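You operate a simulated robot arm through the tools that you are given. There is no shell and no other tool. Be economical: measure what you need, move in short steps, check, and stop when the job is done.

You run a simulated two-armed robot. Do the job below in one go: nothing can be reset, and whatever is moved stays where it is left.

## Task
Take the lid off the jar and lay it down on the clear stretch of ledge between the stands.

The check looks at the end state, three seconds after you hand in, the way a careful person would. Anything else that was tipped, shoved, dropped, spilled or broken makes it a failure. Lids that push on must go on centred and level and be pressed home; caps that screw on are set level and turned clockwise until they are tight.

## Robot
Two 7-joint arms with two-finger grippers on one trunk, on a base that drives. Base frame: it is fixed to the floor where the robot stands at the start and does not move with it; the origin is under the middle of the robot, x ahead of it, y to its left, z up; the surface under the hand at the start is at about z = 900. Readings come in mm, rad, newtons and seconds.
The left shoulder is at the start at [78, 151, 988], the right one opposite. With the tool pointing down near the work surface each hand reaches from about 100 to 780 mm from the robot's upright axis, wherever it stands, measured 20 degrees to its own side. Payload 2.54 kg a hand.
The TCP of each hand is the grasp point between the finger pads, 30 mm short of the fingertips. In the tool frame z runs along the fingers and y along their closing line. The gripper opens to 116 mm. The gripper's body begins 95 mm behind the TCP.
Orientation is told as [roll, pitch, yaw] about the base's x, y, z axes, in that order, counted from this pose: with the fingers straight down and closing along the base's y, the tool's x points along the base's -x, its y along +y and its z along -z.

## Interface
- The arms move only by the tool jog_arm. It takes "left_plan", "right_plan" or both (then of equal length, played together; a hand with none holds still); each is a list of rows, each a list of 6 numbers: the shift along the base's x, y, z in cm, then the turn, a rotation vector about the base's x, y, z in rad. In form: [[x, y, z, rx, ry, rz], ...]. A call has 1 to 8 rows; each row shifts and turns the commanded pose from where the row before left it. "left_jaw" and "right_jaw" are, for a hand that has rows, the opening, from 0 (shut) to 1 (fully open), set as the call begins (left out, the last holds). Each row takes 0.2 s and may step no farther than 50 mm and 0.15 rad from the row before; otherwise, or with a gripper value out of range, the whole call is refused. Where a pose cannot be reached the arm comes as near as it can. A force on the tool above 40 N (or 10 N above the force at the start of the call, whichever is more), or a blocked arm, ends the call early, and 0.2 s more pass. Each finger travels about 72 mm/s and halts on what it meets, pressing with about 21 N; the grip force reading is that of the motor and also rises with nothing between the fingers. The clock runs only during rows and for 0.2 s after the last one: add rows that do not move to give the fingers time. The reply holds the time, the measured pose of the TCP, the force on the tool along the base axes, the opening and the grip force, in the units named above and with some noise, with the torque about the TCP (base axes, N m) and any sound that the robot's microphone picked up, and new pictures: "show" is both (left out), scene, wrist or none (wrist: the cameras of the hands that moved).
- Cameras (640 x 400 px; columns grow to the right, rows downward): "scene" is now at [158.9, 16.2, 1135.1]; the picture's right is [0.18, -0.98, 0.00], its down [-0.29, -0.05, -0.95] and it looks along [0.94, 0.17, -0.30] (base axes); focal length 259 px, centre (320, 200). "left" rides on the left gripper at [69, 15, -122] in its tool frame; the picture's right is [-0.21, 0.98, 0.00], its down [-0.83, -0.18, -0.53] and it looks along [-0.52, -0.11, 0.85] (tool axes); focal length 251 px, centre (320, 200). "right" rides on the right gripper at [69, -15, -122] in its tool frame; the picture's right is [0.21, 0.98, 0.00], its down [-0.83, 0.18, -0.53] and it looks along [-0.52, 0.11, 0.85] (tool axes); focal length 251 px, centre (320, 200). There is no depth. A picture from a camera that has moved, and an enlarged one, comes with that camera's place and axes in the base frame and with its lens.
- raise_lower(by): slides the trunk up (or, below 0, down) by that many mm; the arms and the scene camera ride with it, the base frame stays. It gives what a move gives, with no picture.
- steer(legs): drives the robot by 1 to 6 legs, each [ahead, left, turn to the left] in mm, mm and rad, along the robot's own axes; the way and the turn of a leg run together, so that a leg with both is an arc; at most 1500 mm and 3.142 rad a leg. The arms and the cameras ride along, it lands a little off, and it stops where it bumps. It gives what a move gives, and a new picture of the scene camera.
- head_to(pan, tilt): turns the head with the scene camera to pan (to the left, within 1.396 rad either way) and tilt (down, from -0.506 to 1.204), counted from straight ahead of the robot. It gives what a move gives, and a new picture of the scene camera.
- enlarge(camera, box): a new picture of the part [left, top, right, bottom] of that camera's present view, enlarged. No time passes.
- job_done(): hands the job in; it is judged then, once.

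Go step by step. Nothing tells you exact positions but the pictures and the camera data: compare them with the known pose of the tool, close in by small moves and look again before you grip or let go. The budget is 120 turns and 260 pictures, counting those below and the enlarged ones. Unless the task says otherwise, let go and move clear before handing in, and close with one line.

The tools are called after "Emit:" as name(argument=value, ...) on one line, values as JSON. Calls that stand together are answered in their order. jog_arm: Moves the arms, as the interface text tells. Its arguments: {"type":"object","properties":{"left_plan":{"type":"array"},"left_jaw":{"type":"number"},"right_plan":{"type":"array"},"right_jaw":{"type":"number"},"show":{"type":"string","enum":["both","scene","wrist","none"]}},"required":[]} The other tools are called the same way: raise_lower (by) slides the trunk up or down; steer (legs) drives the base; head_to (pan, tilt) turns the head that bears the scene camera; enlarge (camera, box) takes an enlarged picture of a part of a camera's view; job_done () hands the job in.

At the start:

```text
time_s: 0.0
left_tcp_pos: [414.6, 309.7, 1000.4]
left_tool_rot: [0.0, 0.0, 0.0]
left_force: [0.5, -0.3, -0.5]
left_torque: [-0.01, 0.0, 0.02]
left_opening: 115.7
left_finger_force: 0.1
right_tcp_pos: [402.6, -65.4, 1000.6]
right_tool_rot: [0.002, 0.0, 0.0]
right_force: [-0.1, -0.1, 0.1]
right_torque: [-0.02, -0.01, 0.03]
right_opening: 116.0
right_finger_force: 0.0
trunk travel left (down, up): [-225.0, 64.0]
robot x, y, heading: [-0.7, -2.3, -0.001]
head pan, tilt: [0.176, 0.304]
```

scene: 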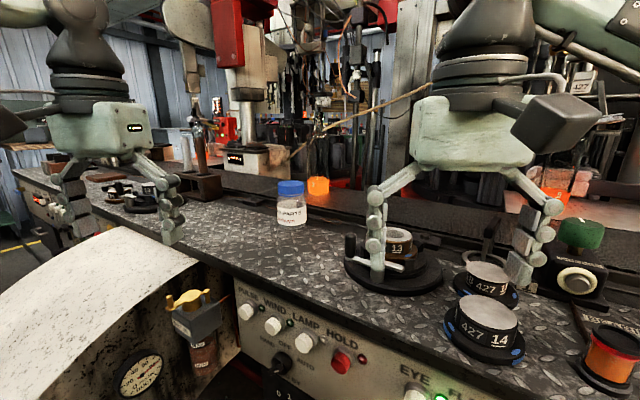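
right: 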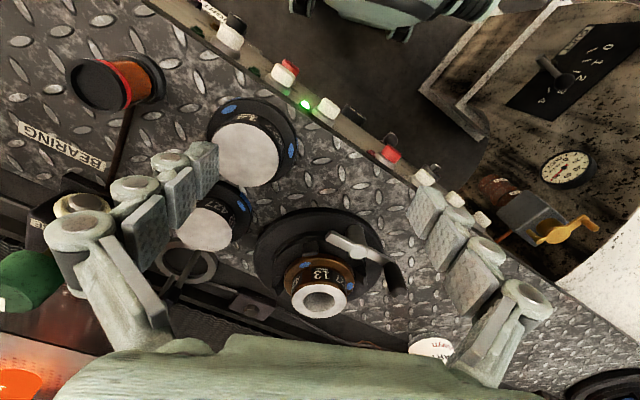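
left: 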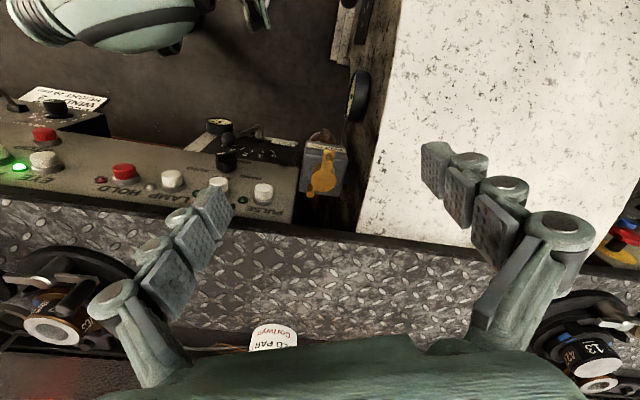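

I see a jar with a blue lid at the back of the ledge, between the two stands holding cylinders. I'll look closer first.

Emit:
enlarge(camera="scene", box=[220, 150, 380, 250])

Emit:
enlarge(camera="scene", box=[60, 120, 460, 370])

```text
4.00 times, centred on (300, 200) of scene
camera zoom: at [158.9, 16.2, 1135.1], right [0.18, -0.98, 0.0], down [-0.29, -0.05, -0.95], along [0.94, 0.17, -0.3], focal length 1036 px, centre (400, 200)
```

zoom: 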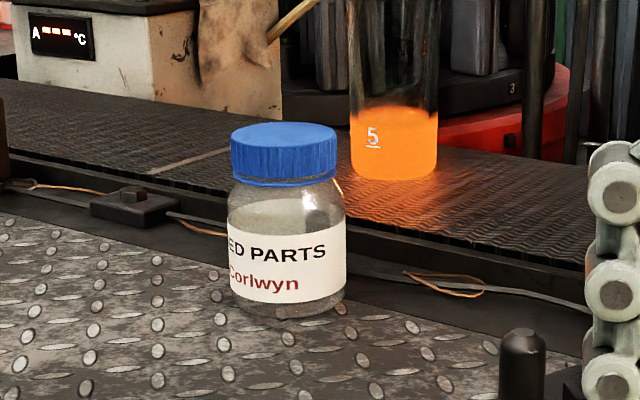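

```text
1.60 times, centred on (260, 245) of scene
camera zoom: at [158.9, 16.2, 1135.1], right [0.18, -0.98, 0.0], down [-0.29, -0.05, -0.95], along [0.94, 0.17, -0.3], focal length 414 px, centre (416, 128)
```

zoom: 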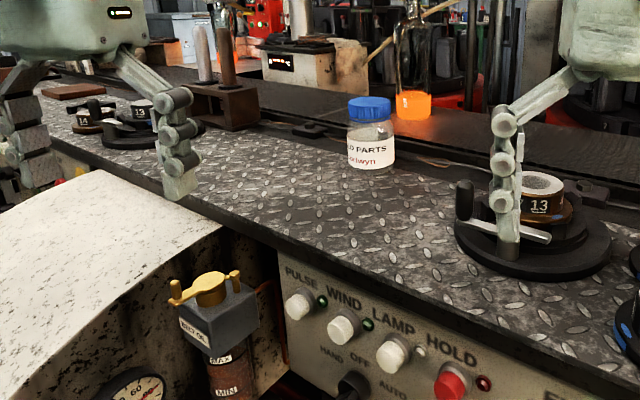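

The jar looks to be about (709, 180), with its lid top near z 994 and a diameter of about 61 mm. I'll look around before moving.

Emit:
head_to(pan=0.25, tilt=0.75)

Emit:
head_to(pan=0.9, tilt=0.4)

```text
time_s: 0.9
left_tcp_pos: [414.3, 309.9, 1000.4]
left_tool_rot: [-0.002, 0.001, 0.002]
left_force: [-0.3, 0.4, 1.2]
left_torque: [0.01, -0.02, 0.01]
left_opening: 116.0
left_finger_force: 0.0
right_tcp_pos: [401.4, -64.6, 1000.3]
right_tool_rot: [0.003, 0.002, -0.001]
right_force: [-0.5, -0.1, -0.3]
right_torque: [0.0, 0.0, -0.02]
right_opening: 116.2
right_finger_force: 0.1
trunk travel left (down, up): [-225.0, 64.0]
robot x, y, heading: [2.1, -2.4, -0.001]
head pan, tilt: [0.25, 0.75]
camera scene: at [147.3, 20.3, 1095.1], right [0.25, -0.97, 0.0], down [-0.66, -0.17, -0.73], along [0.71, 0.18, -0.68], focal length 259 px, centre (320, 200)
```

scene: 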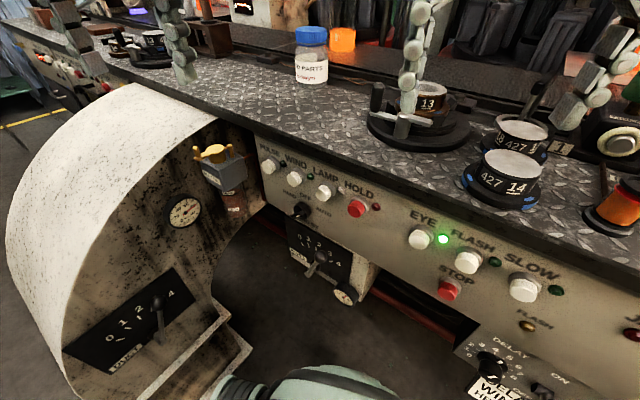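

```text
time_s: 1.9
left_tcp_pos: [414.5, 310.1, 1001.0]
left_tool_rot: [0.0, 0.002, 0.001]
left_force: [-0.2, -0.6, -0.4]
left_torque: [-0.02, 0.0, 0.03]
left_opening: 115.6
left_finger_force: 0.1
right_tcp_pos: [402.1, -65.3, 1000.6]
right_tool_rot: [0.002, 0.0, 0.0]
right_force: [-0.5, -0.6, 0.2]
right_torque: [0.02, 0.01, -0.01]
right_opening: 116.1
right_finger_force: 0.1
trunk travel left (down, up): [-225.0, 64.0]
robot x, y, heading: [-3.8, -1.2, -0.0]
head pan, tilt: [0.901, 0.4]
camera scene: at [124.6, 72.3, 1126.1], right [0.78, -0.62, 0.0], down [-0.24, -0.31, -0.92], along [0.57, 0.72, -0.39], focal length 259 px, centre (320, 200)
```

scene: 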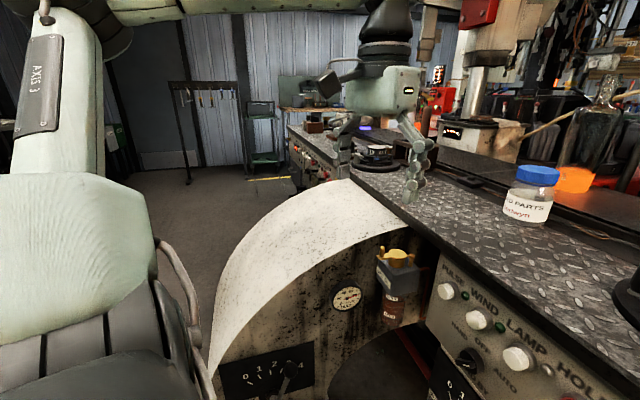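

The jar's centre is about (708, 181), with the lid at z 972–992. The lid is ribbed, so it is probably a screw lid. The left hand will hold the body, tilted and coming from the front, while the right hand works the lid from above.

Emit:
jog_arm(left_plan=[[1, 0, 1, 0, -0.15, 0], [2, 0, 1, 0, -0.15, 0], [2, -1, 0, 0, -0.15, 0], [2, -1, 0, 0, -0.15, 0], [2, -1, 0, 0, -0.15, 0], [2, -1, 0, 0, -0.15, 0], [2, -1, 0, 0, -0.15, 0], [1, -1, 0, 0, 0, -0.15]], left_jaw=1, show="wrist")

Emit:
head_to(pan=0.2, tilt=0.35)

```text
time_s: 3.7
left_tcp_pos: [554.5, 248.8, 1021.2]
left_tool_rot: [-0.003, -1.049, -0.152]
left_force: [-0.1, 0.0, -0.6]
left_torque: [-0.01, 0.0, -0.02]
left_opening: 116.0
left_finger_force: 0.0
right_tcp_pos: [402.5, -64.7, 1000.9]
right_tool_rot: [0.001, 0.002, -0.001]
right_force: [-0.1, -0.9, -0.2]
right_torque: [-0.02, -0.02, 0.01]
right_opening: 116.3
right_finger_force: 0.1
trunk travel left (down, up): [-225.0, 64.0]
robot x, y, heading: [-2.1, -0.4, -0.002]
head pan, tilt: [0.901, 0.4]
camera left: at [419.1, 285.2, 1021.9], right [0.25, 0.95, 0.19], down [-0.08, -0.17, 0.98], along [0.96, -0.26, 0.03], focal length 251 px, centre (320, 200)
```

left: 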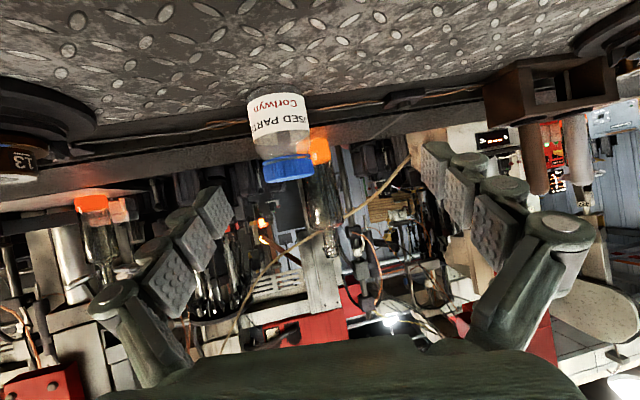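

```text
time_s: 4.8
left_tcp_pos: [555.4, 249.3, 1020.9]
left_tool_rot: [-0.003, -1.049, -0.148]
left_force: [1.0, 0.2, 0.8]
left_torque: [0.01, -0.06, -0.02]
left_opening: 116.0
left_finger_force: 0.0
right_tcp_pos: [401.2, -65.0, 1000.9]
right_tool_rot: [0.001, -0.001, -0.001]
right_force: [0.1, -0.6, -0.3]
right_torque: [0.0, 0.0, 0.01]
right_opening: 116.0
right_finger_force: 0.1
trunk travel left (down, up): [-225.0, 64.0]
robot x, y, heading: [0.7, 5.3, -0.002]
head pan, tilt: [0.201, 0.351]
camera scene: at [158.2, 18.4, 1130.6], right [0.2, -0.98, 0.0], down [-0.34, -0.07, -0.94], along [0.92, 0.19, -0.34], focal length 259 px, centre (320, 200)
```

scene: 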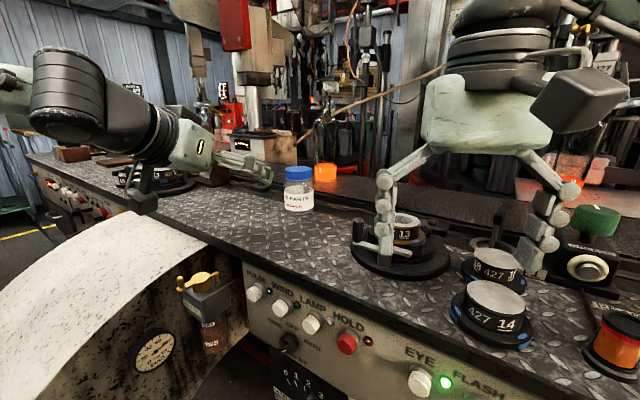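

The left view agrees with my jar estimate (y about 176–180). Next I'll move the left hand to its pre-grasp pose.

Emit:
jog_arm(left_plan=[[2, -2, -1, 0, 0, -0.15], [2, -1.2, -1, 0, 0, 0], [1, -0.6, -0.5, 0, 0, 0]], left_jaw=1)

```text
time_s: 5.6
left_tcp_pos: [606.2, 209.9, 993.2]
left_tool_rot: [-0.002, -1.048, -0.298]
left_force: [0.2, -0.2, 0.9]
left_torque: [-0.03, -0.02, -0.02]
left_opening: 115.9
left_finger_force: 0.0
right_tcp_pos: [401.8, -65.1, 999.3]
right_tool_rot: [0.001, 0.003, 0.0]
right_force: [0.5, 0.4, -0.7]
right_torque: [0.0, -0.02, 0.02]
right_opening: 115.9
right_finger_force: 0.1
trunk travel left (down, up): [-225.0, 64.0]
robot x, y, heading: [0.7, -0.0, 0.002]
head pan, tilt: [0.201, 0.351]
camera scene: at [158.3, 18.3, 1130.6], right [0.2, -0.98, 0.0], down [-0.34, -0.07, -0.94], along [0.92, 0.19, -0.34], focal length 259 px, centre (320, 200)
camera left: at [476.8, 265.8, 995.3], right [0.39, 0.9, 0.19], down [-0.1, -0.16, 0.98], along [0.91, -0.4, 0.03], focal length 251 px, centre (320, 200)
```

scene: 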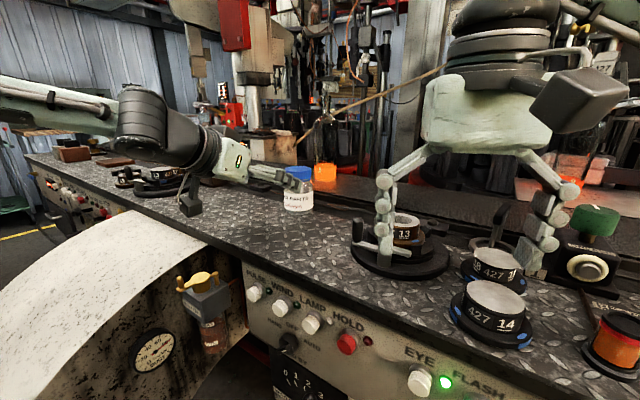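
left: 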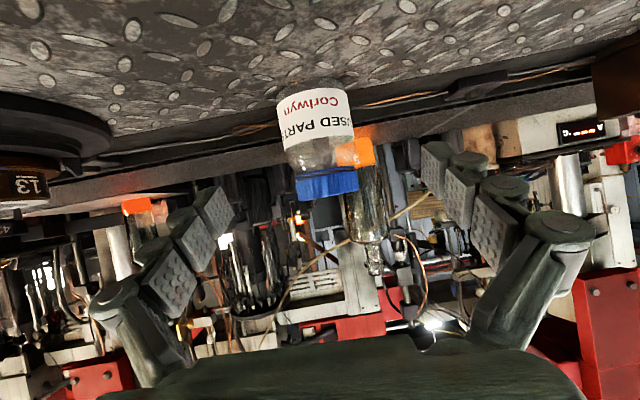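

The jar sits centred between the left fingers, so I'll advance along the approach direction.

Emit:
jog_arm(left_plan=[[2.5, -0.8, -1.4, 0, 0, 0], [2.5, -0.8, -1.4, 0, 0, 0], [2, -0.65, -1.15, 0, 0, 0]], left_jaw=1)

Emit:
enlarge(camera="scene", box=[140, 130, 380, 280])

```text
time_s: 6.4
left_tcp_pos: [676.7, 188.8, 953.8]
left_tool_rot: [0.0, -1.05, -0.299]
left_force: [-0.6, -0.4, 0.2]
left_torque: [-0.01, 0.02, -0.02]
left_opening: 115.9
left_finger_force: 0.1
right_tcp_pos: [403.6, -65.0, 1000.0]
right_tool_rot: [0.002, 0.001, 0.0]
right_force: [0.4, -0.2, 1.0]
right_torque: [-0.02, -0.01, -0.02]
right_opening: 116.0
right_finger_force: 0.1
trunk travel left (down, up): [-225.0, 64.0]
robot x, y, heading: [1.3, -3.1, -0.002]
head pan, tilt: [0.201, 0.351]
camera scene: at [158.5, 18.4, 1130.6], right [0.2, -0.98, 0.0], down [-0.34, -0.07, -0.94], along [0.92, 0.19, -0.34], focal length 259 px, centre (320, 200)
camera left: at [547.1, 245.1, 955.9], right [0.39, 0.9, 0.19], down [-0.1, -0.16, 0.98], along [0.91, -0.4, 0.03], focal length 251 px, centre (320, 200)
```

scene: 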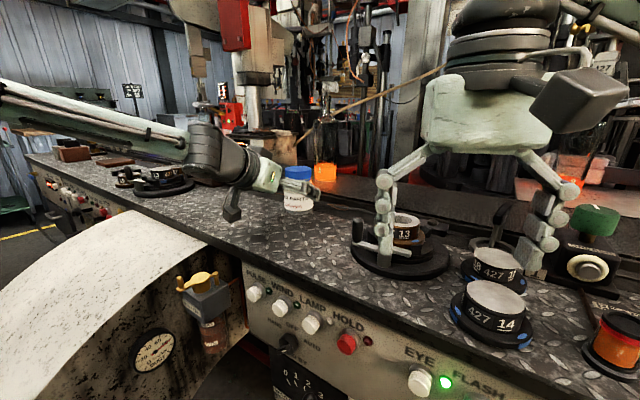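
left: 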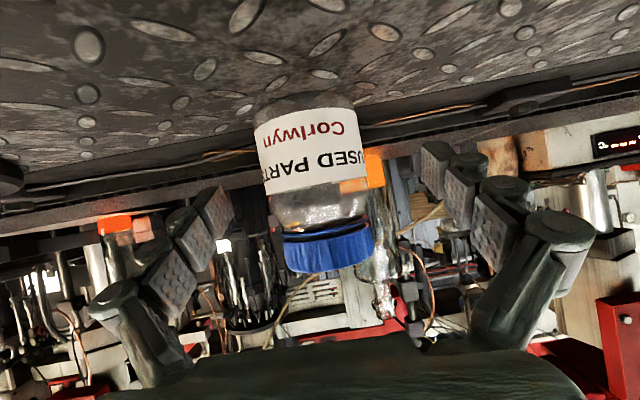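

```text
2.67 times, centred on (260, 205) of scene
camera zoom: at [158.5, 18.4, 1130.6], right [0.2, -0.98, 0.0], down [-0.34, -0.07, -0.94], along [0.92, 0.19, -0.34], focal length 691 px, centre (480, 187)
```

zoom: 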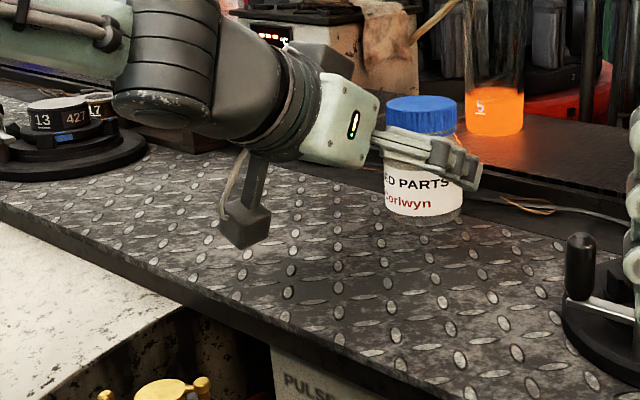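

Emit:
jog_arm(left_plan=[[1.5, -0.5, -0.9, 0, 0, 0], [1.5, -0.5, -0.9, 0, 0, 0]], left_jaw=1)

Emit:
enlarge(camera="scene", box=[140, 130, 380, 280])

```text
time_s: 7.0
left_tcp_pos: [705.5, 179.3, 937.4]
left_tool_rot: [-0.003, -1.048, -0.297]
left_force: [0.4, 0.5, 0.5]
left_torque: [0.01, 0.0, -0.01]
left_opening: 115.9
left_finger_force: 0.0
right_tcp_pos: [403.8, -65.9, 999.5]
right_tool_rot: [0.002, 0.003, 0.0]
right_force: [-0.3, -0.8, 0.3]
right_torque: [-0.02, 0.01, -0.01]
right_opening: 116.1
right_finger_force: 0.0
trunk travel left (down, up): [-225.0, 64.0]
robot x, y, heading: [-0.3, 1.0, 0.0]
head pan, tilt: [0.201, 0.351]
camera scene: at [158.5, 18.3, 1130.6], right [0.2, -0.98, 0.0], down [-0.34, -0.07, -0.94], along [0.92, 0.19, -0.34], focal length 259 px, centre (320, 200)
camera left: at [575.9, 234.6, 938.6], right [0.39, 0.9, 0.19], down [-0.1, -0.16, 0.98], along [0.91, -0.4, 0.03], focal length 251 px, centre (320, 200)
```

scene: 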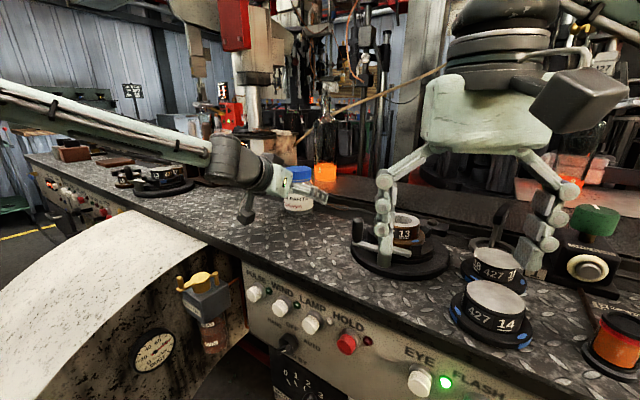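
left: 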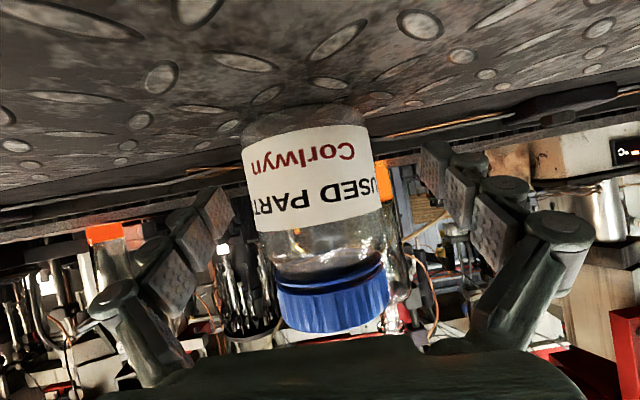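

```text
2.67 times, centred on (260, 205) of scene
camera zoom: at [158.5, 18.3, 1130.6], right [0.2, -0.98, 0.0], down [-0.34, -0.07, -0.94], along [0.92, 0.19, -0.34], focal length 691 px, centre (480, 187)
```

zoom: 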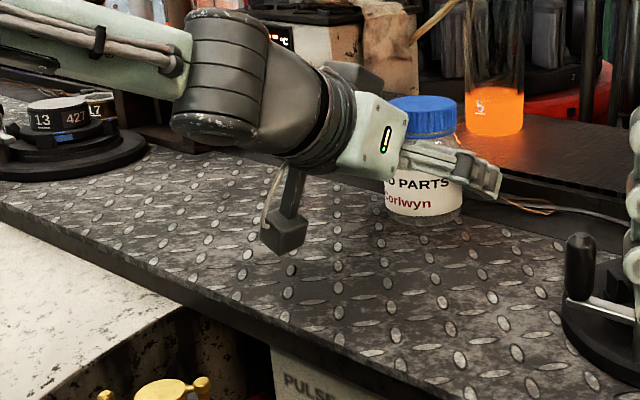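

Emit:
jog_arm(left_plan=[[0, 0, 0, 0, 0, 0], [0, 0, 0, 0, 0, 0]], left_jaw=0.68, show="wrist")

```text
time_s: 7.6
left_tcp_pos: [703.8, 179.0, 937.1]
left_tool_rot: [0.0, -1.049, -0.299]
left_force: [0.2, 0.5, -0.3]
left_torque: [-0.01, 0.0, -0.01]
left_opening: 78.7
left_finger_force: 0.1
right_tcp_pos: [401.5, -64.9, 1000.0]
right_tool_rot: [0.002, 0.001, -0.001]
right_force: [-0.5, 0.7, 0.3]
right_torque: [0.01, 0.0, 0.0]
right_opening: 116.0
right_finger_force: 0.2
trunk travel left (down, up): [-225.0, 64.0]
robot x, y, heading: [-3.4, -1.3, -0.001]
head pan, tilt: [0.201, 0.351]
camera left: at [575.6, 234.7, 938.8], right [0.39, 0.9, 0.19], down [-0.1, -0.16, 0.98], along [0.91, -0.4, 0.03], focal length 251 px, centre (320, 200)
```

left: 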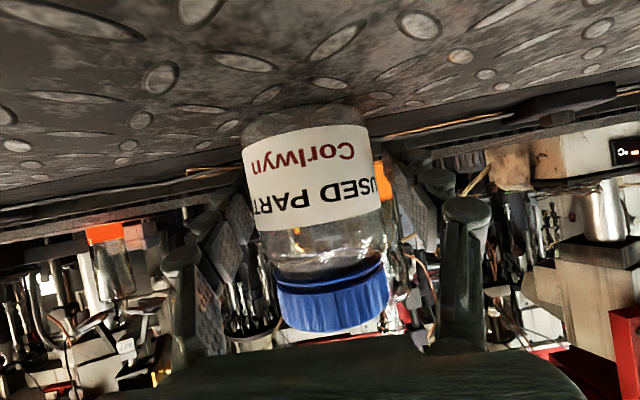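

The gap is slightly larger on the right of the image, so I'll shift the hand about 4 mm toward the image's left before closing.

Emit:
jog_arm(left_plan=[[-0.1, -0.35, 0, 0, 0, 0]], left_jaw=0.64, show="none")

Emit:
enlarge(camera="left", box=[160, 80, 480, 280])

```text
time_s: 8.0
left_tcp_pos: [703.3, 176.1, 937.5]
left_tool_rot: [-0.001, -1.046, -0.298]
left_force: [-0.3, 0.6, 0.7]
left_torque: [0.02, -0.01, 0.0]
left_opening: 74.2
left_finger_force: 0.0
right_tcp_pos: [402.8, -66.1, 999.5]
right_tool_rot: [0.001, -0.001, 0.001]
right_force: [0.0, 0.5, -0.3]
right_torque: [0.02, 0.02, -0.03]
right_opening: 116.2
right_finger_force: 0.0
trunk travel left (down, up): [-225.0, 64.0]
robot x, y, heading: [-0.2, 0.3, 0.005]
head pan, tilt: [0.201, 0.351]
```

```text
2.00 times, centred on (320, 180) of left
camera zoom: at [574.4, 231.7, 939.4], right [0.39, 0.9, 0.19], down [-0.1, -0.16, 0.98], along [0.91, -0.4, 0.03], focal length 503 px, centre (320, 240)
```

zoom: 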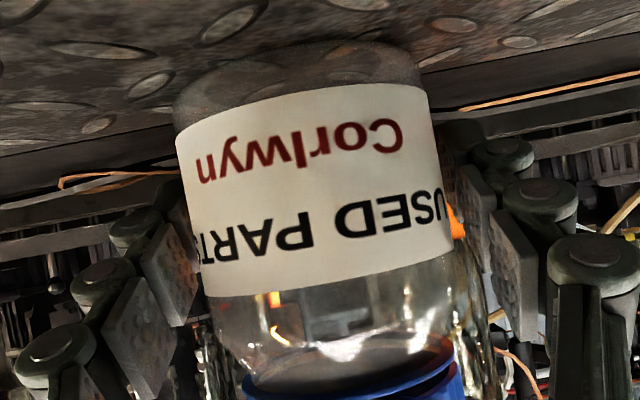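

Emit:
jog_arm(left_plan=[[0, 0, 0, 0, 0, 0], [0, 0, 0, 0, 0, 0], [0, 0, 0, 0, 0, 0]], left_jaw=0.45, show="wrist")

Emit:
enlarge(camera="scene", box=[220, 150, 380, 250])

```text
time_s: 8.8
left_tcp_pos: [703.0, 176.1, 938.7]
left_tool_rot: [0.0, -1.05, -0.299]
left_force: [0.3, 1.5, 1.7]
left_torque: [0.07, 0.01, -0.04]
left_opening: 63.4
left_finger_force: 20.5
right_tcp_pos: [401.3, -65.4, 999.9]
right_tool_rot: [0.002, 0.002, 0.0]
right_force: [0.8, -0.4, 0.0]
right_torque: [0.03, -0.01, -0.02]
right_opening: 116.0
right_finger_force: 0.0
trunk travel left (down, up): [-225.0, 64.0]
robot x, y, heading: [0.5, 1.3, -0.001]
head pan, tilt: [0.201, 0.351]
camera left: at [574.4, 231.7, 939.5], right [0.39, 0.9, 0.19], down [-0.1, -0.16, 0.98], along [0.91, -0.4, 0.03], focal length 251 px, centre (320, 200)
```

left: 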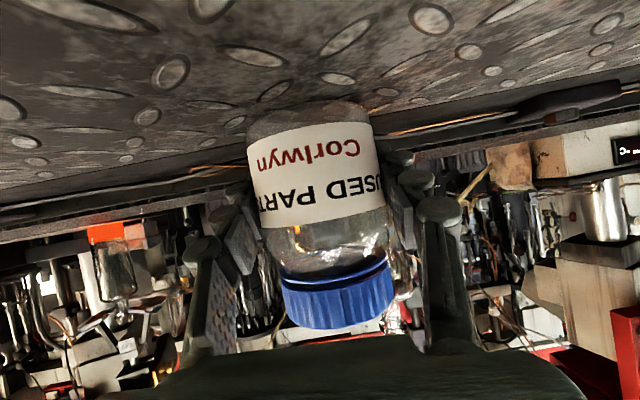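

```text
4.00 times, centred on (300, 200) of scene
camera zoom: at [158.1, 18.4, 1130.7], right [0.2, -0.98, 0.0], down [-0.34, -0.07, -0.94], along [0.92, 0.19, -0.34], focal length 1036 px, centre (400, 200)
```

zoom: 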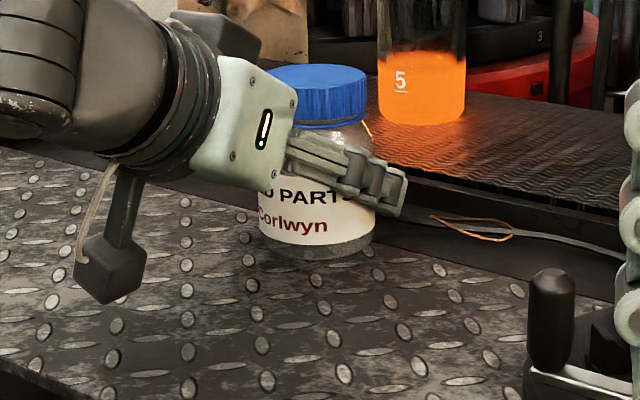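

The jar is held firmly, at an opening of 63.4 mm. Now I'll raise the right hand and bring it over the lid.

Emit:
jog_arm(right_plan=[[0, 0, 4.5, 0, 0, 0], [0, 0, 4.5, 0, 0, 0], [3.5, 3, 1, 0, 0, 0], [3.5, 3, 1, 0, 0, 0], [3.5, 3, 0, 0, 0, 0], [3.5, 3, 0, 0, 0, 0], [3.5, 3, 0, 0, 0, 0], [3.5, 3, 0, 0, 0, 0]], right_jaw=1)

```text
time_s: 10.6
left_tcp_pos: [703.4, 175.0, 938.3]
left_tool_rot: [0.0, -1.05, -0.298]
left_force: [0.1, -1.2, 2.1]
left_torque: [0.03, 0.03, 0.0]
left_opening: 63.4
left_finger_force: 20.9
right_tcp_pos: [576.2, 82.4, 1109.4]
right_tool_rot: [0.001, 0.0, 0.0]
right_force: [0.0, 0.2, -0.2]
right_torque: [0.02, 0.0, -0.03]
right_opening: 116.0
right_finger_force: 0.1
right hand out of reach, approached as far as the arm can: row 8
trunk travel left (down, up): [-225.0, 64.0]
robot x, y, heading: [-1.1, 0.8, 0.003]
head pan, tilt: [0.201, 0.351]
camera scene: at [158.1, 18.1, 1130.7], right [0.2, -0.98, 0.0], down [-0.34, -0.07, -0.94], along [0.92, 0.19, -0.34], focal length 259 px, centre (320, 200)
camera right: at [507.0, 66.5, 1231.4], right [-0.21, 0.98, 0.0], down [0.83, 0.18, 0.53], along [0.52, 0.12, -0.85], focal length 251 px, centre (320, 200)
```

scene: 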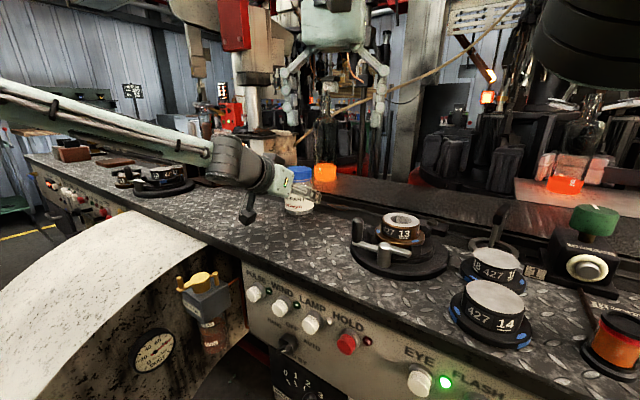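
right: 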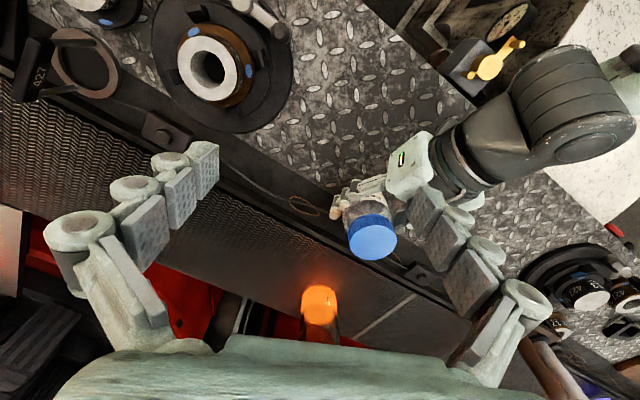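

The right hand can't reach the jar from here, because it is too far across. I'll release the jar, back the left hand away, and bring the base closer.

Emit:
jog_arm(left_plan=[[0, 0, 0, 0, 0, 0], [0, 0, 0, 0, 0, 0], [0, 0, 0, 0, 0, 0], [0, 0, 0, 0, 0, 0], [-1.6, 0.5, 0.95, 0, 0, 0], [-2.5, 0.77, 1.5, 0, 0, 0], [-2.5, 0.77, 1.5, 0, 0, 0], [-2.5, 0.77, 1.5, 0, 0, 0]], left_jaw=1, show="scene")

Emit:
jog_arm(left_plan=[[-2.5, 0.77, 1.5, 0, 0, 0], [-3, 0.5, 1.5, 0, 0, 0], [-3, 0.5, 1.5, 0, 0, 0], [-3, 0.5, 0, 0, 0, 0]], right_plan=[[-3, -3, 0, 0, 0, 0], [-3, -3, 0, 0, 0, 0], [-3, -3, 0, 0, 0, 0], [-3, -1, 0, 0, 0, 0]], left_jaw=1, show="scene")

```text
time_s: 12.4
left_tcp_pos: [612.6, 203.2, 990.5]
left_tool_rot: [-0.002, -1.048, -0.298]
left_force: [-0.5, -0.5, -0.6]
left_torque: [-0.02, 0.02, -0.01]
left_opening: 116.2
left_finger_force: 0.2
right_tcp_pos: [574.8, 82.8, 1109.9]
right_tool_rot: [0.0, 0.001, 0.001]
right_force: [-0.5, -0.3, 0.2]
right_torque: [0.01, -0.04, 0.0]
right_opening: 116.0
right_finger_force: 0.1
trunk travel left (down, up): [-225.0, 64.0]
robot x, y, heading: [0.5, -0.2, 0.001]
head pan, tilt: [0.201, 0.351]
camera scene: at [157.8, 18.4, 1130.7], right [0.2, -0.98, 0.0], down [-0.34, -0.07, -0.94], along [0.92, 0.19, -0.34], focal length 259 px, centre (320, 200)
```

scene: 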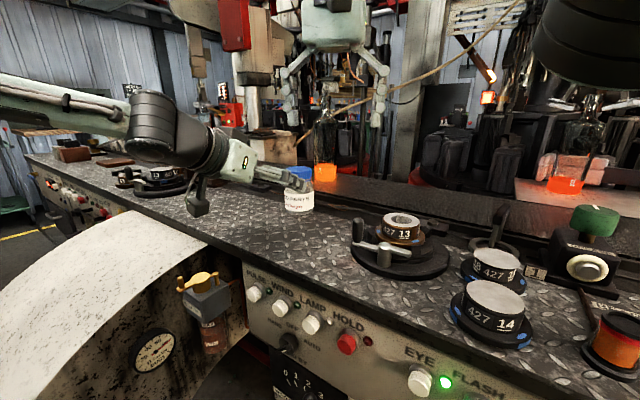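

```text
time_s: 13.4
left_tcp_pos: [497.6, 227.1, 1040.4]
left_tool_rot: [0.0, -1.05, -0.301]
left_force: [0.8, 0.5, -0.6]
left_torque: [-0.01, -0.03, -0.01]
left_opening: 116.0
left_finger_force: 0.1
right_tcp_pos: [453.9, -13.5, 1108.8]
right_tool_rot: [0.0, 0.001, -0.003]
right_force: [0.2, 0.5, -0.4]
right_torque: [0.01, 0.0, -0.03]
right_opening: 116.1
right_finger_force: 0.1
trunk travel left (down, up): [-225.0, 64.0]
robot x, y, heading: [0.5, -1.3, 0.001]
head pan, tilt: [0.201, 0.351]
camera scene: at [157.9, 18.5, 1130.7], right [0.2, -0.98, 0.0], down [-0.34, -0.07, -0.94], along [0.92, 0.19, -0.34], focal length 259 px, centre (320, 200)
```

scene: 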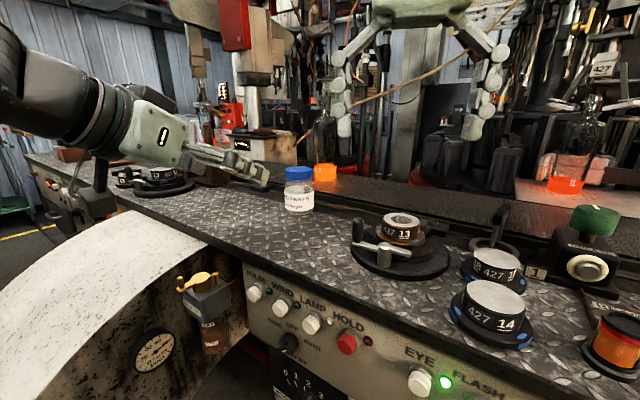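

Emit:
head_to(pan=0.3, tilt=1.15)

```text
time_s: 14.5
left_tcp_pos: [497.6, 226.3, 1039.6]
left_tool_rot: [0.0, -1.048, -0.3]
left_force: [0.1, -0.4, -0.2]
left_torque: [0.01, 0.01, 0.03]
left_opening: 116.0
left_finger_force: 0.0
right_tcp_pos: [454.7, -13.6, 1107.5]
right_tool_rot: [0.001, -0.001, -0.002]
right_force: [0.6, -0.9, -0.4]
right_torque: [0.02, 0.02, 0.02]
right_opening: 115.7
right_finger_force: 0.1
trunk travel left (down, up): [-225.0, 64.0]
robot x, y, heading: [-3.5, 2.5, 0.003]
head pan, tilt: [0.3, 1.15]
camera scene: at [124.0, 17.4, 1066.2], right [0.3, -0.96, 0.0], down [-0.87, -0.27, -0.41], along [0.39, 0.12, -0.91], focal length 259 px, centre (320, 200)
```

scene: 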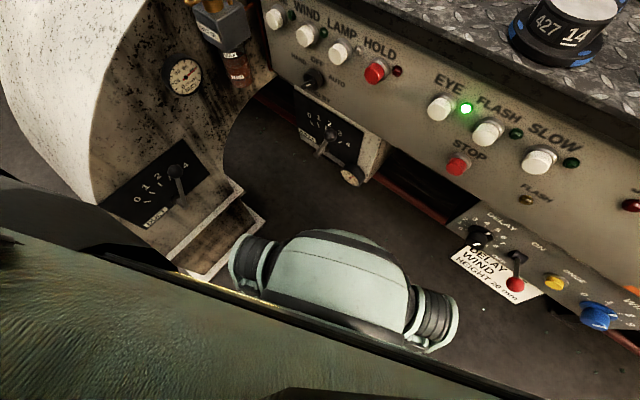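

There is limited room to the left, where the drum's step is in the way. I'll swap roles: the right hand holds the body from front-right, and the left hand takes the lid from above. First comes a small drive forward and right, and the trunk up.

Emit:
steer(legs=[[0, -40, 0], [60, 0, 0]])

Emit:
raise_lower(by=60)

Emit:
head_to(pan=0.25, tilt=0.5)

```text
time_s: 16.1
left_tcp_pos: [556.6, 186.8, 1038.4]
left_tool_rot: [-0.002, -1.048, -0.297]
left_force: [-0.8, 0.3, -0.6]
left_torque: [-0.03, 0.0, -0.02]
left_opening: 116.0
left_finger_force: 0.1
right_tcp_pos: [514.3, -51.7, 1107.7]
right_tool_rot: [-0.001, 0.002, 0.0]
right_force: [0.8, 0.7, 0.4]
right_torque: [0.03, 0.02, 0.01]
right_opening: 115.6
right_finger_force: 0.1
trunk travel left (down, up): [-225.0, 64.0]
robot x, y, heading: [56.3, -38.8, 0.003]
head pan, tilt: [0.3, 1.15]
camera scene: at [183.1, -21.3, 1066.0], right [0.3, -0.96, 0.0], down [-0.87, -0.27, -0.41], along [0.39, 0.12, -0.91], focal length 259 px, centre (320, 200)
```

scene: 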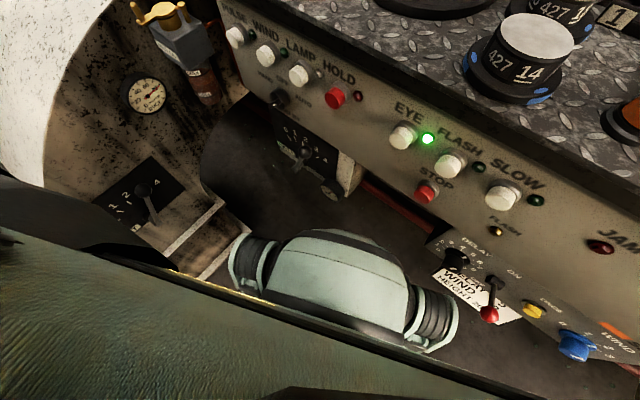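

```text
time_s: 17.1
left_tcp_pos: [549.0, 184.6, 1105.9]
left_tool_rot: [0.006, -1.058, -0.308]
left_force: [-0.2, 0.7, -0.5]
left_torque: [-0.01, 0.01, 0.0]
left_opening: 116.0
left_finger_force: 0.0
right_tcp_pos: [505.3, -53.8, 1174.2]
right_tool_rot: [0.002, -0.006, -0.004]
right_force: [1.0, 0.0, -0.2]
right_torque: [0.0, 0.0, -0.01]
right_opening: 115.8
right_finger_force: 0.0
trunk travel left (down, up): [-285.0, 4.0]
robot x, y, heading: [57.0, -41.9, 0.0]
head pan, tilt: [0.3, 1.15]
```

```text
time_s: 18.2
left_tcp_pos: [547.7, 184.8, 1105.8]
left_tool_rot: [0.008, -1.059, -0.307]
left_force: [0.1, -0.7, 0.3]
left_torque: [-0.01, -0.01, 0.01]
left_opening: 115.9
left_finger_force: 0.0
right_tcp_pos: [504.5, -55.0, 1172.8]
right_tool_rot: [0.002, -0.011, -0.003]
right_force: [0.4, -0.1, -0.8]
right_torque: [-0.01, 0.01, 0.03]
right_opening: 115.9
right_finger_force: 0.1
trunk travel left (down, up): [-285.0, 4.0]
robot x, y, heading: [60.4, -36.2, -0.005]
head pan, tilt: [0.25, 0.499]
camera scene: at [203.7, -17.5, 1178.6], right [0.25, -0.97, 0.0], down [-0.46, -0.12, -0.88], along [0.86, 0.22, -0.47], focal length 259 px, centre (320, 200)
```

scene: 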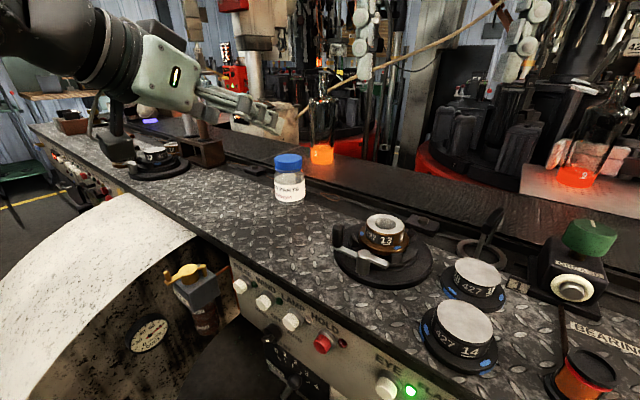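

Now the left hand goes back to straight down and off to the left. Meanwhile the right hand tilts for the body grip.

Emit:
jog_arm(left_plan=[[-1, 2, 1, 0, 0, 0.15], [-1, 2, 1, 0, 0, 0.15], [-1, 2, 0, 0, 0.15, 0], [-1, 2, 0, 0, 0.15, 0], [-1, 2, 0, 0, 0.15, 0], [-1, 2, 0, 0, 0.15, 0], [0, 1, 0, 0, 0.15, 0], [0, 1, 0, 0, 0.15, 0]], right_plan=[[0, 1, -0.5, 0, -0.15, 0], [0, 2, -0.5, 0, -0.15, 0], [0, 2, -1, 0, -0.15, 0], [0, 2, -1, 0, -0.15, 0], [0, 2, -1, 0, -0.15, 0], [0, 2, -1, 0, -0.15, 0], [0, 2, -1, 0, -0.15, 0], [0, 2, -1, 0, 0, 0.15]], left_jaw=1, right_jaw=1)

```text
time_s: 20.0
left_tcp_pos: [486.5, 326.6, 1125.6]
left_tool_rot: [0.003, -0.16, -0.002]
left_force: [0.8, 0.7, -0.1]
left_torque: [-0.01, 0.0, -0.02]
left_opening: 115.9
left_finger_force: 0.0
right_tcp_pos: [506.0, 96.1, 1102.7]
right_tool_rot: [0.0, -1.061, 0.148]
right_force: [0.2, 0.2, -0.6]
right_torque: [0.03, -0.03, 0.0]
right_opening: 115.9
right_finger_force: 0.1
trunk travel left (down, up): [-285.0, 4.0]
robot x, y, heading: [56.5, -41.3, -0.002]
head pan, tilt: [0.25, 0.499]
camera scene: at [203.8, -17.5, 1178.5], right [0.24, -0.97, 0.0], down [-0.45, -0.12, -0.88], along [0.86, 0.22, -0.47], focal length 259 px, centre (320, 200)
camera right: at [370.2, 58.6, 1101.1], right [-0.25, 0.95, -0.19], down [-0.09, 0.17, 0.98], along [0.96, 0.26, 0.04], focal length 251 px, centre (320, 200)
camera left: at [400.2, 341.7, 1235.8], right [0.21, 0.98, 0.03], down [0.73, -0.18, 0.66], along [0.65, -0.12, -0.75], focal length 251 px, centre (320, 200)
```

scene: 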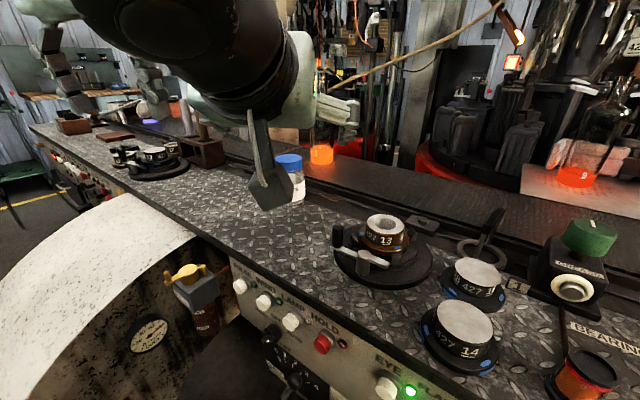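
right: 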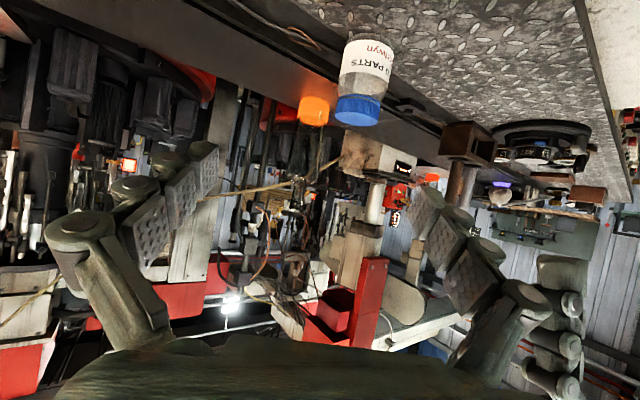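
left: 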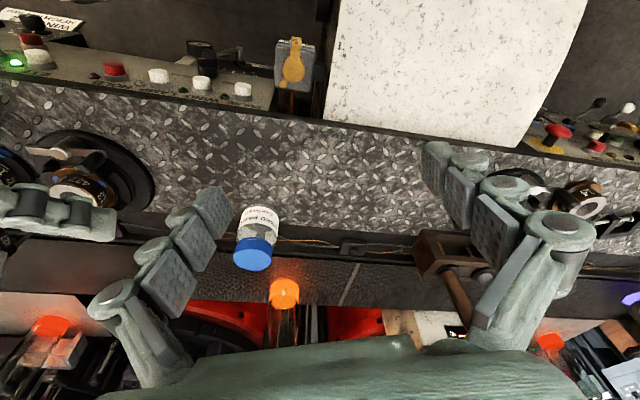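

Emit:
jog_arm(left_plan=[[0, 0, 0, 0, 0.15, 0], [0, 0, 0, 0, 0, 0], [0, 0, 0, 0, 0, 0], [0, 0, 0, 0, 0, 0]], right_plan=[[2.5, 1.3, -2, 0, 0, 0.15], [2.5, 1.3, -3, 0, 0, 0], [2.5, 1.3, -3, 0, 0, 0], [2.5, 1.3, -2.6, 0, 0, 0]], left_jaw=1, right_jaw=0.9)

```text
time_s: 21.0
left_tcp_pos: [487.6, 327.3, 1124.4]
left_tool_rot: [0.001, -0.011, -0.001]
left_force: [-0.5, -0.7, 0.3]
left_torque: [0.0, 0.03, -0.06]
left_opening: 116.0
left_finger_force: 0.2
right_tcp_pos: [605.1, 147.1, 999.0]
right_tool_rot: [-0.003, -1.06, 0.3]
right_force: [0.6, 0.2, -0.5]
right_torque: [-0.03, 0.04, 0.02]
right_opening: 104.5
right_finger_force: 0.1
trunk travel left (down, up): [-285.0, 4.0]
robot x, y, heading: [55.6, -41.9, 0.003]
head pan, tilt: [0.25, 0.499]
camera scene: at [203.8, -17.3, 1178.5], right [0.24, -0.97, 0.0], down [-0.45, -0.12, -0.88], along [0.86, 0.22, -0.47], focal length 259 px, centre (320, 200)
camera right: at [474.6, 91.2, 997.8], right [-0.39, 0.9, -0.19], down [-0.11, 0.16, 0.98], along [0.92, 0.4, 0.04], focal length 251 px, centre (320, 200)
camera left: at [418.0, 341.7, 1246.4], right [0.22, 0.98, 0.0], down [0.82, -0.18, 0.54], along [0.53, -0.11, -0.84], focal length 251 px, centre (320, 200)
```

scene: 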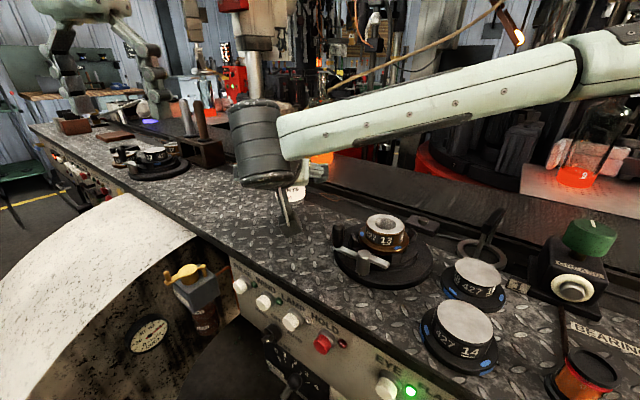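
right: 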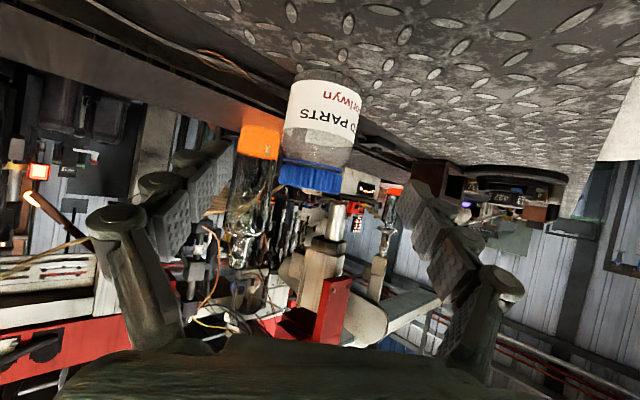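
left: 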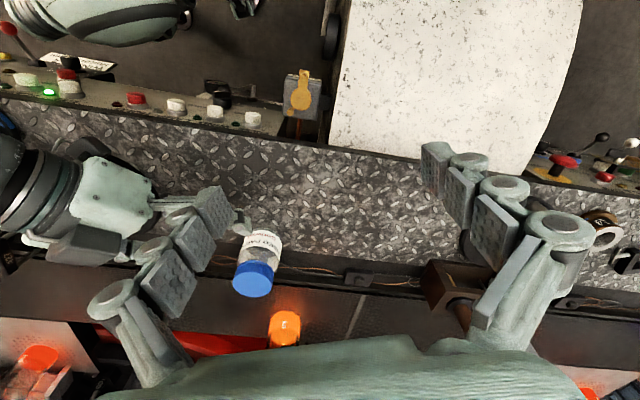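

Emit:
jog_arm(right_plan=[[2.5, 0.7, -1.55, 0, 0, 0], [2.5, 0.7, -1.55, 0, 0, 0], [2.3, 0.7, -1.5, 0, 0, 0]], right_jaw=0.85, show="wrist")

```text
time_s: 21.8
left_tcp_pos: [488.0, 326.3, 1124.5]
left_tool_rot: [-0.002, -0.01, -0.002]
left_force: [-0.9, 0.1, -0.8]
left_torque: [-0.03, -0.06, -0.02]
left_opening: 116.1
left_finger_force: 0.1
right_tcp_pos: [680.3, 169.4, 953.7]
right_tool_rot: [-0.004, -1.059, 0.3]
right_force: [0.7, -0.5, -0.2]
right_torque: [0.04, 0.03, 0.04]
right_opening: 98.5
right_finger_force: 0.0
trunk travel left (down, up): [-285.0, 4.0]
robot x, y, heading: [57.3, -40.8, -0.0]
head pan, tilt: [0.25, 0.499]
camera right: at [550.1, 113.2, 952.5], right [-0.39, 0.9, -0.19], down [-0.11, 0.16, 0.98], along [0.91, 0.4, 0.04], focal length 251 px, centre (320, 200)
```

right: 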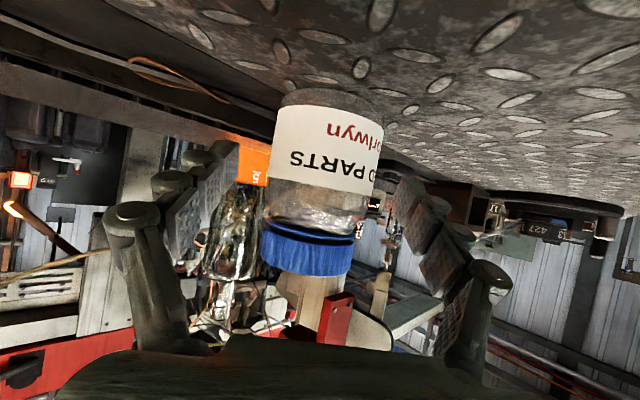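

Emit:
jog_arm(right_plan=[[1.2, 0.5, -0.8, 0, 0, 0], [1.1, 0.5, -0.8, 0, 0, 0], [0, 0, 0, 0, 0, 0]], right_jaw=0.64, show="none")

Emit:
enlarge(camera="right", box=[160, 80, 480, 280])

```text
time_s: 22.6
left_tcp_pos: [488.1, 327.2, 1124.7]
left_tool_rot: [0.002, -0.01, -0.001]
left_force: [0.5, 0.3, -0.1]
left_torque: [0.01, -0.02, -0.02]
left_opening: 116.0
left_finger_force: 0.1
right_tcp_pos: [704.1, 178.2, 936.6]
right_tool_rot: [-0.004, -1.06, 0.302]
right_force: [0.9, -0.1, 1.2]
right_torque: [0.02, -0.03, -0.03]
right_opening: 74.1
right_finger_force: 0.0
trunk travel left (down, up): [-285.0, 4.0]
robot x, y, heading: [62.1, -35.4, -0.002]
head pan, tilt: [0.25, 0.499]
```

```text
2.00 times, centred on (320, 180) of right
camera zoom: at [574.4, 122.8, 935.5], right [-0.39, 0.9, -0.19], down [-0.11, 0.16, 0.98], along [0.92, 0.4, 0.04], focal length 503 px, centre (320, 240)
```

zoom: 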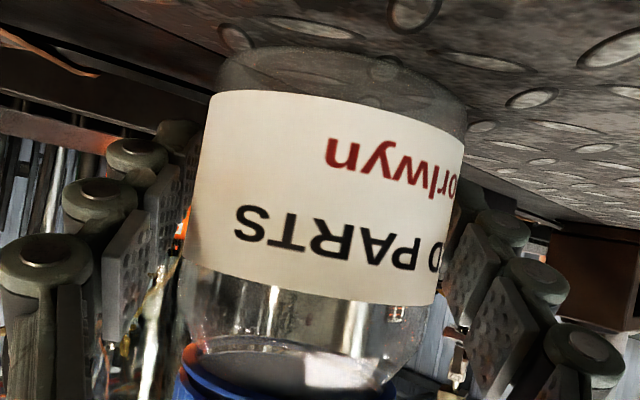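

Emit:
jog_arm(right_plan=[[-0.08, 0.18, 0, 0, 0, 0], [0, 0, 0, 0, 0, 0], [0, 0, 0, 0, 0, 0]], right_jaw=0.45, show="wrist")

```text
time_s: 23.4
left_tcp_pos: [487.8, 326.6, 1124.7]
left_tool_rot: [0.001, -0.009, -0.002]
left_force: [-0.3, 0.0, -0.5]
left_torque: [0.0, 0.02, -0.02]
left_opening: 116.0
left_finger_force: 0.1
right_tcp_pos: [703.5, 181.1, 937.0]
right_tool_rot: [-0.004, -1.058, 0.301]
right_force: [1.0, -0.3, 1.5]
right_torque: [0.04, 0.0, 0.0]
right_opening: 63.1
right_finger_force: 20.8
trunk travel left (down, up): [-285.0, 4.0]
robot x, y, heading: [55.6, -36.0, -0.002]
head pan, tilt: [0.25, 0.499]
camera right: at [574.0, 124.5, 935.5], right [-0.39, 0.9, -0.19], down [-0.11, 0.16, 0.98], along [0.92, 0.4, 0.04], focal length 251 px, centre (320, 200)
```

right: 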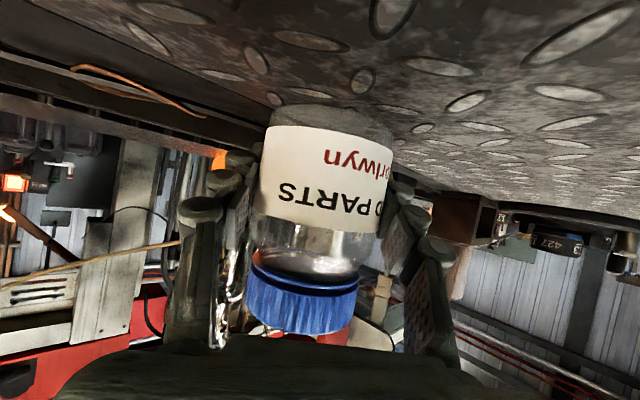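

The jar is held by the right hand. The left hand now goes above the lid.

Emit:
jog_arm(left_plan=[[4, -1, 0, 0, 0, 0], [4, -1, 0, 0, 0, 0], [4, -1, 0, 0, 0, 0], [4, -2, 0, 0, 0, 0], [3.5, -2.5, -0.5, 0, 0, 0], [2, -3, -1, 0, 0, 0]], left_jaw=1)

```text
time_s: 24.8
left_tcp_pos: [680.6, 229.7, 1103.9]
left_tool_rot: [-0.001, -0.011, 0.002]
left_force: [-0.9, 0.2, 0.7]
left_torque: [-0.02, 0.03, 0.0]
left_opening: 115.7
left_finger_force: 0.1
left hand out of reach, approached as far as the arm can: row 6
right_tcp_pos: [703.5, 180.7, 936.3]
right_tool_rot: [-0.006, -1.061, 0.302]
right_force: [0.2, -0.3, 1.1]
right_torque: [-0.04, 0.1, -0.06]
right_opening: 63.2
right_finger_force: 21.0
trunk travel left (down, up): [-285.0, 4.0]
robot x, y, heading: [59.5, -38.9, -0.001]
head pan, tilt: [0.25, 0.499]
camera scene: at [203.5, -17.3, 1178.7], right [0.24, -0.97, 0.0], down [-0.45, -0.12, -0.88], along [0.86, 0.22, -0.47], focal length 259 px, centre (320, 200)
camera left: at [611.3, 244.0, 1225.5], right [0.21, 0.98, 0.0], down [0.82, -0.18, 0.54], along [0.53, -0.11, -0.84], focal length 251 px, centre (320, 200)
```

scene: 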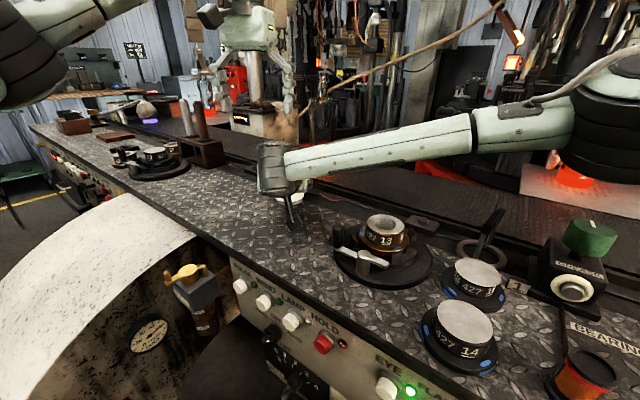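
left: 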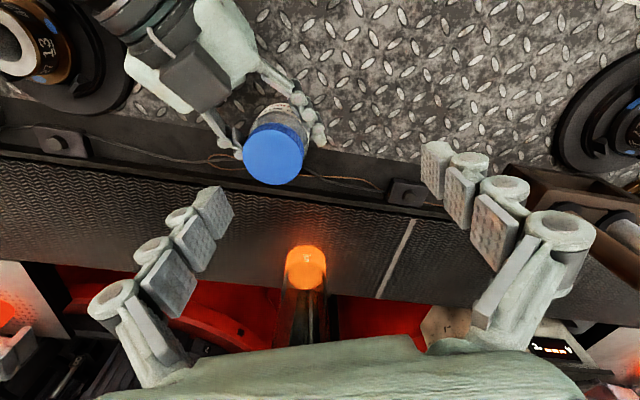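

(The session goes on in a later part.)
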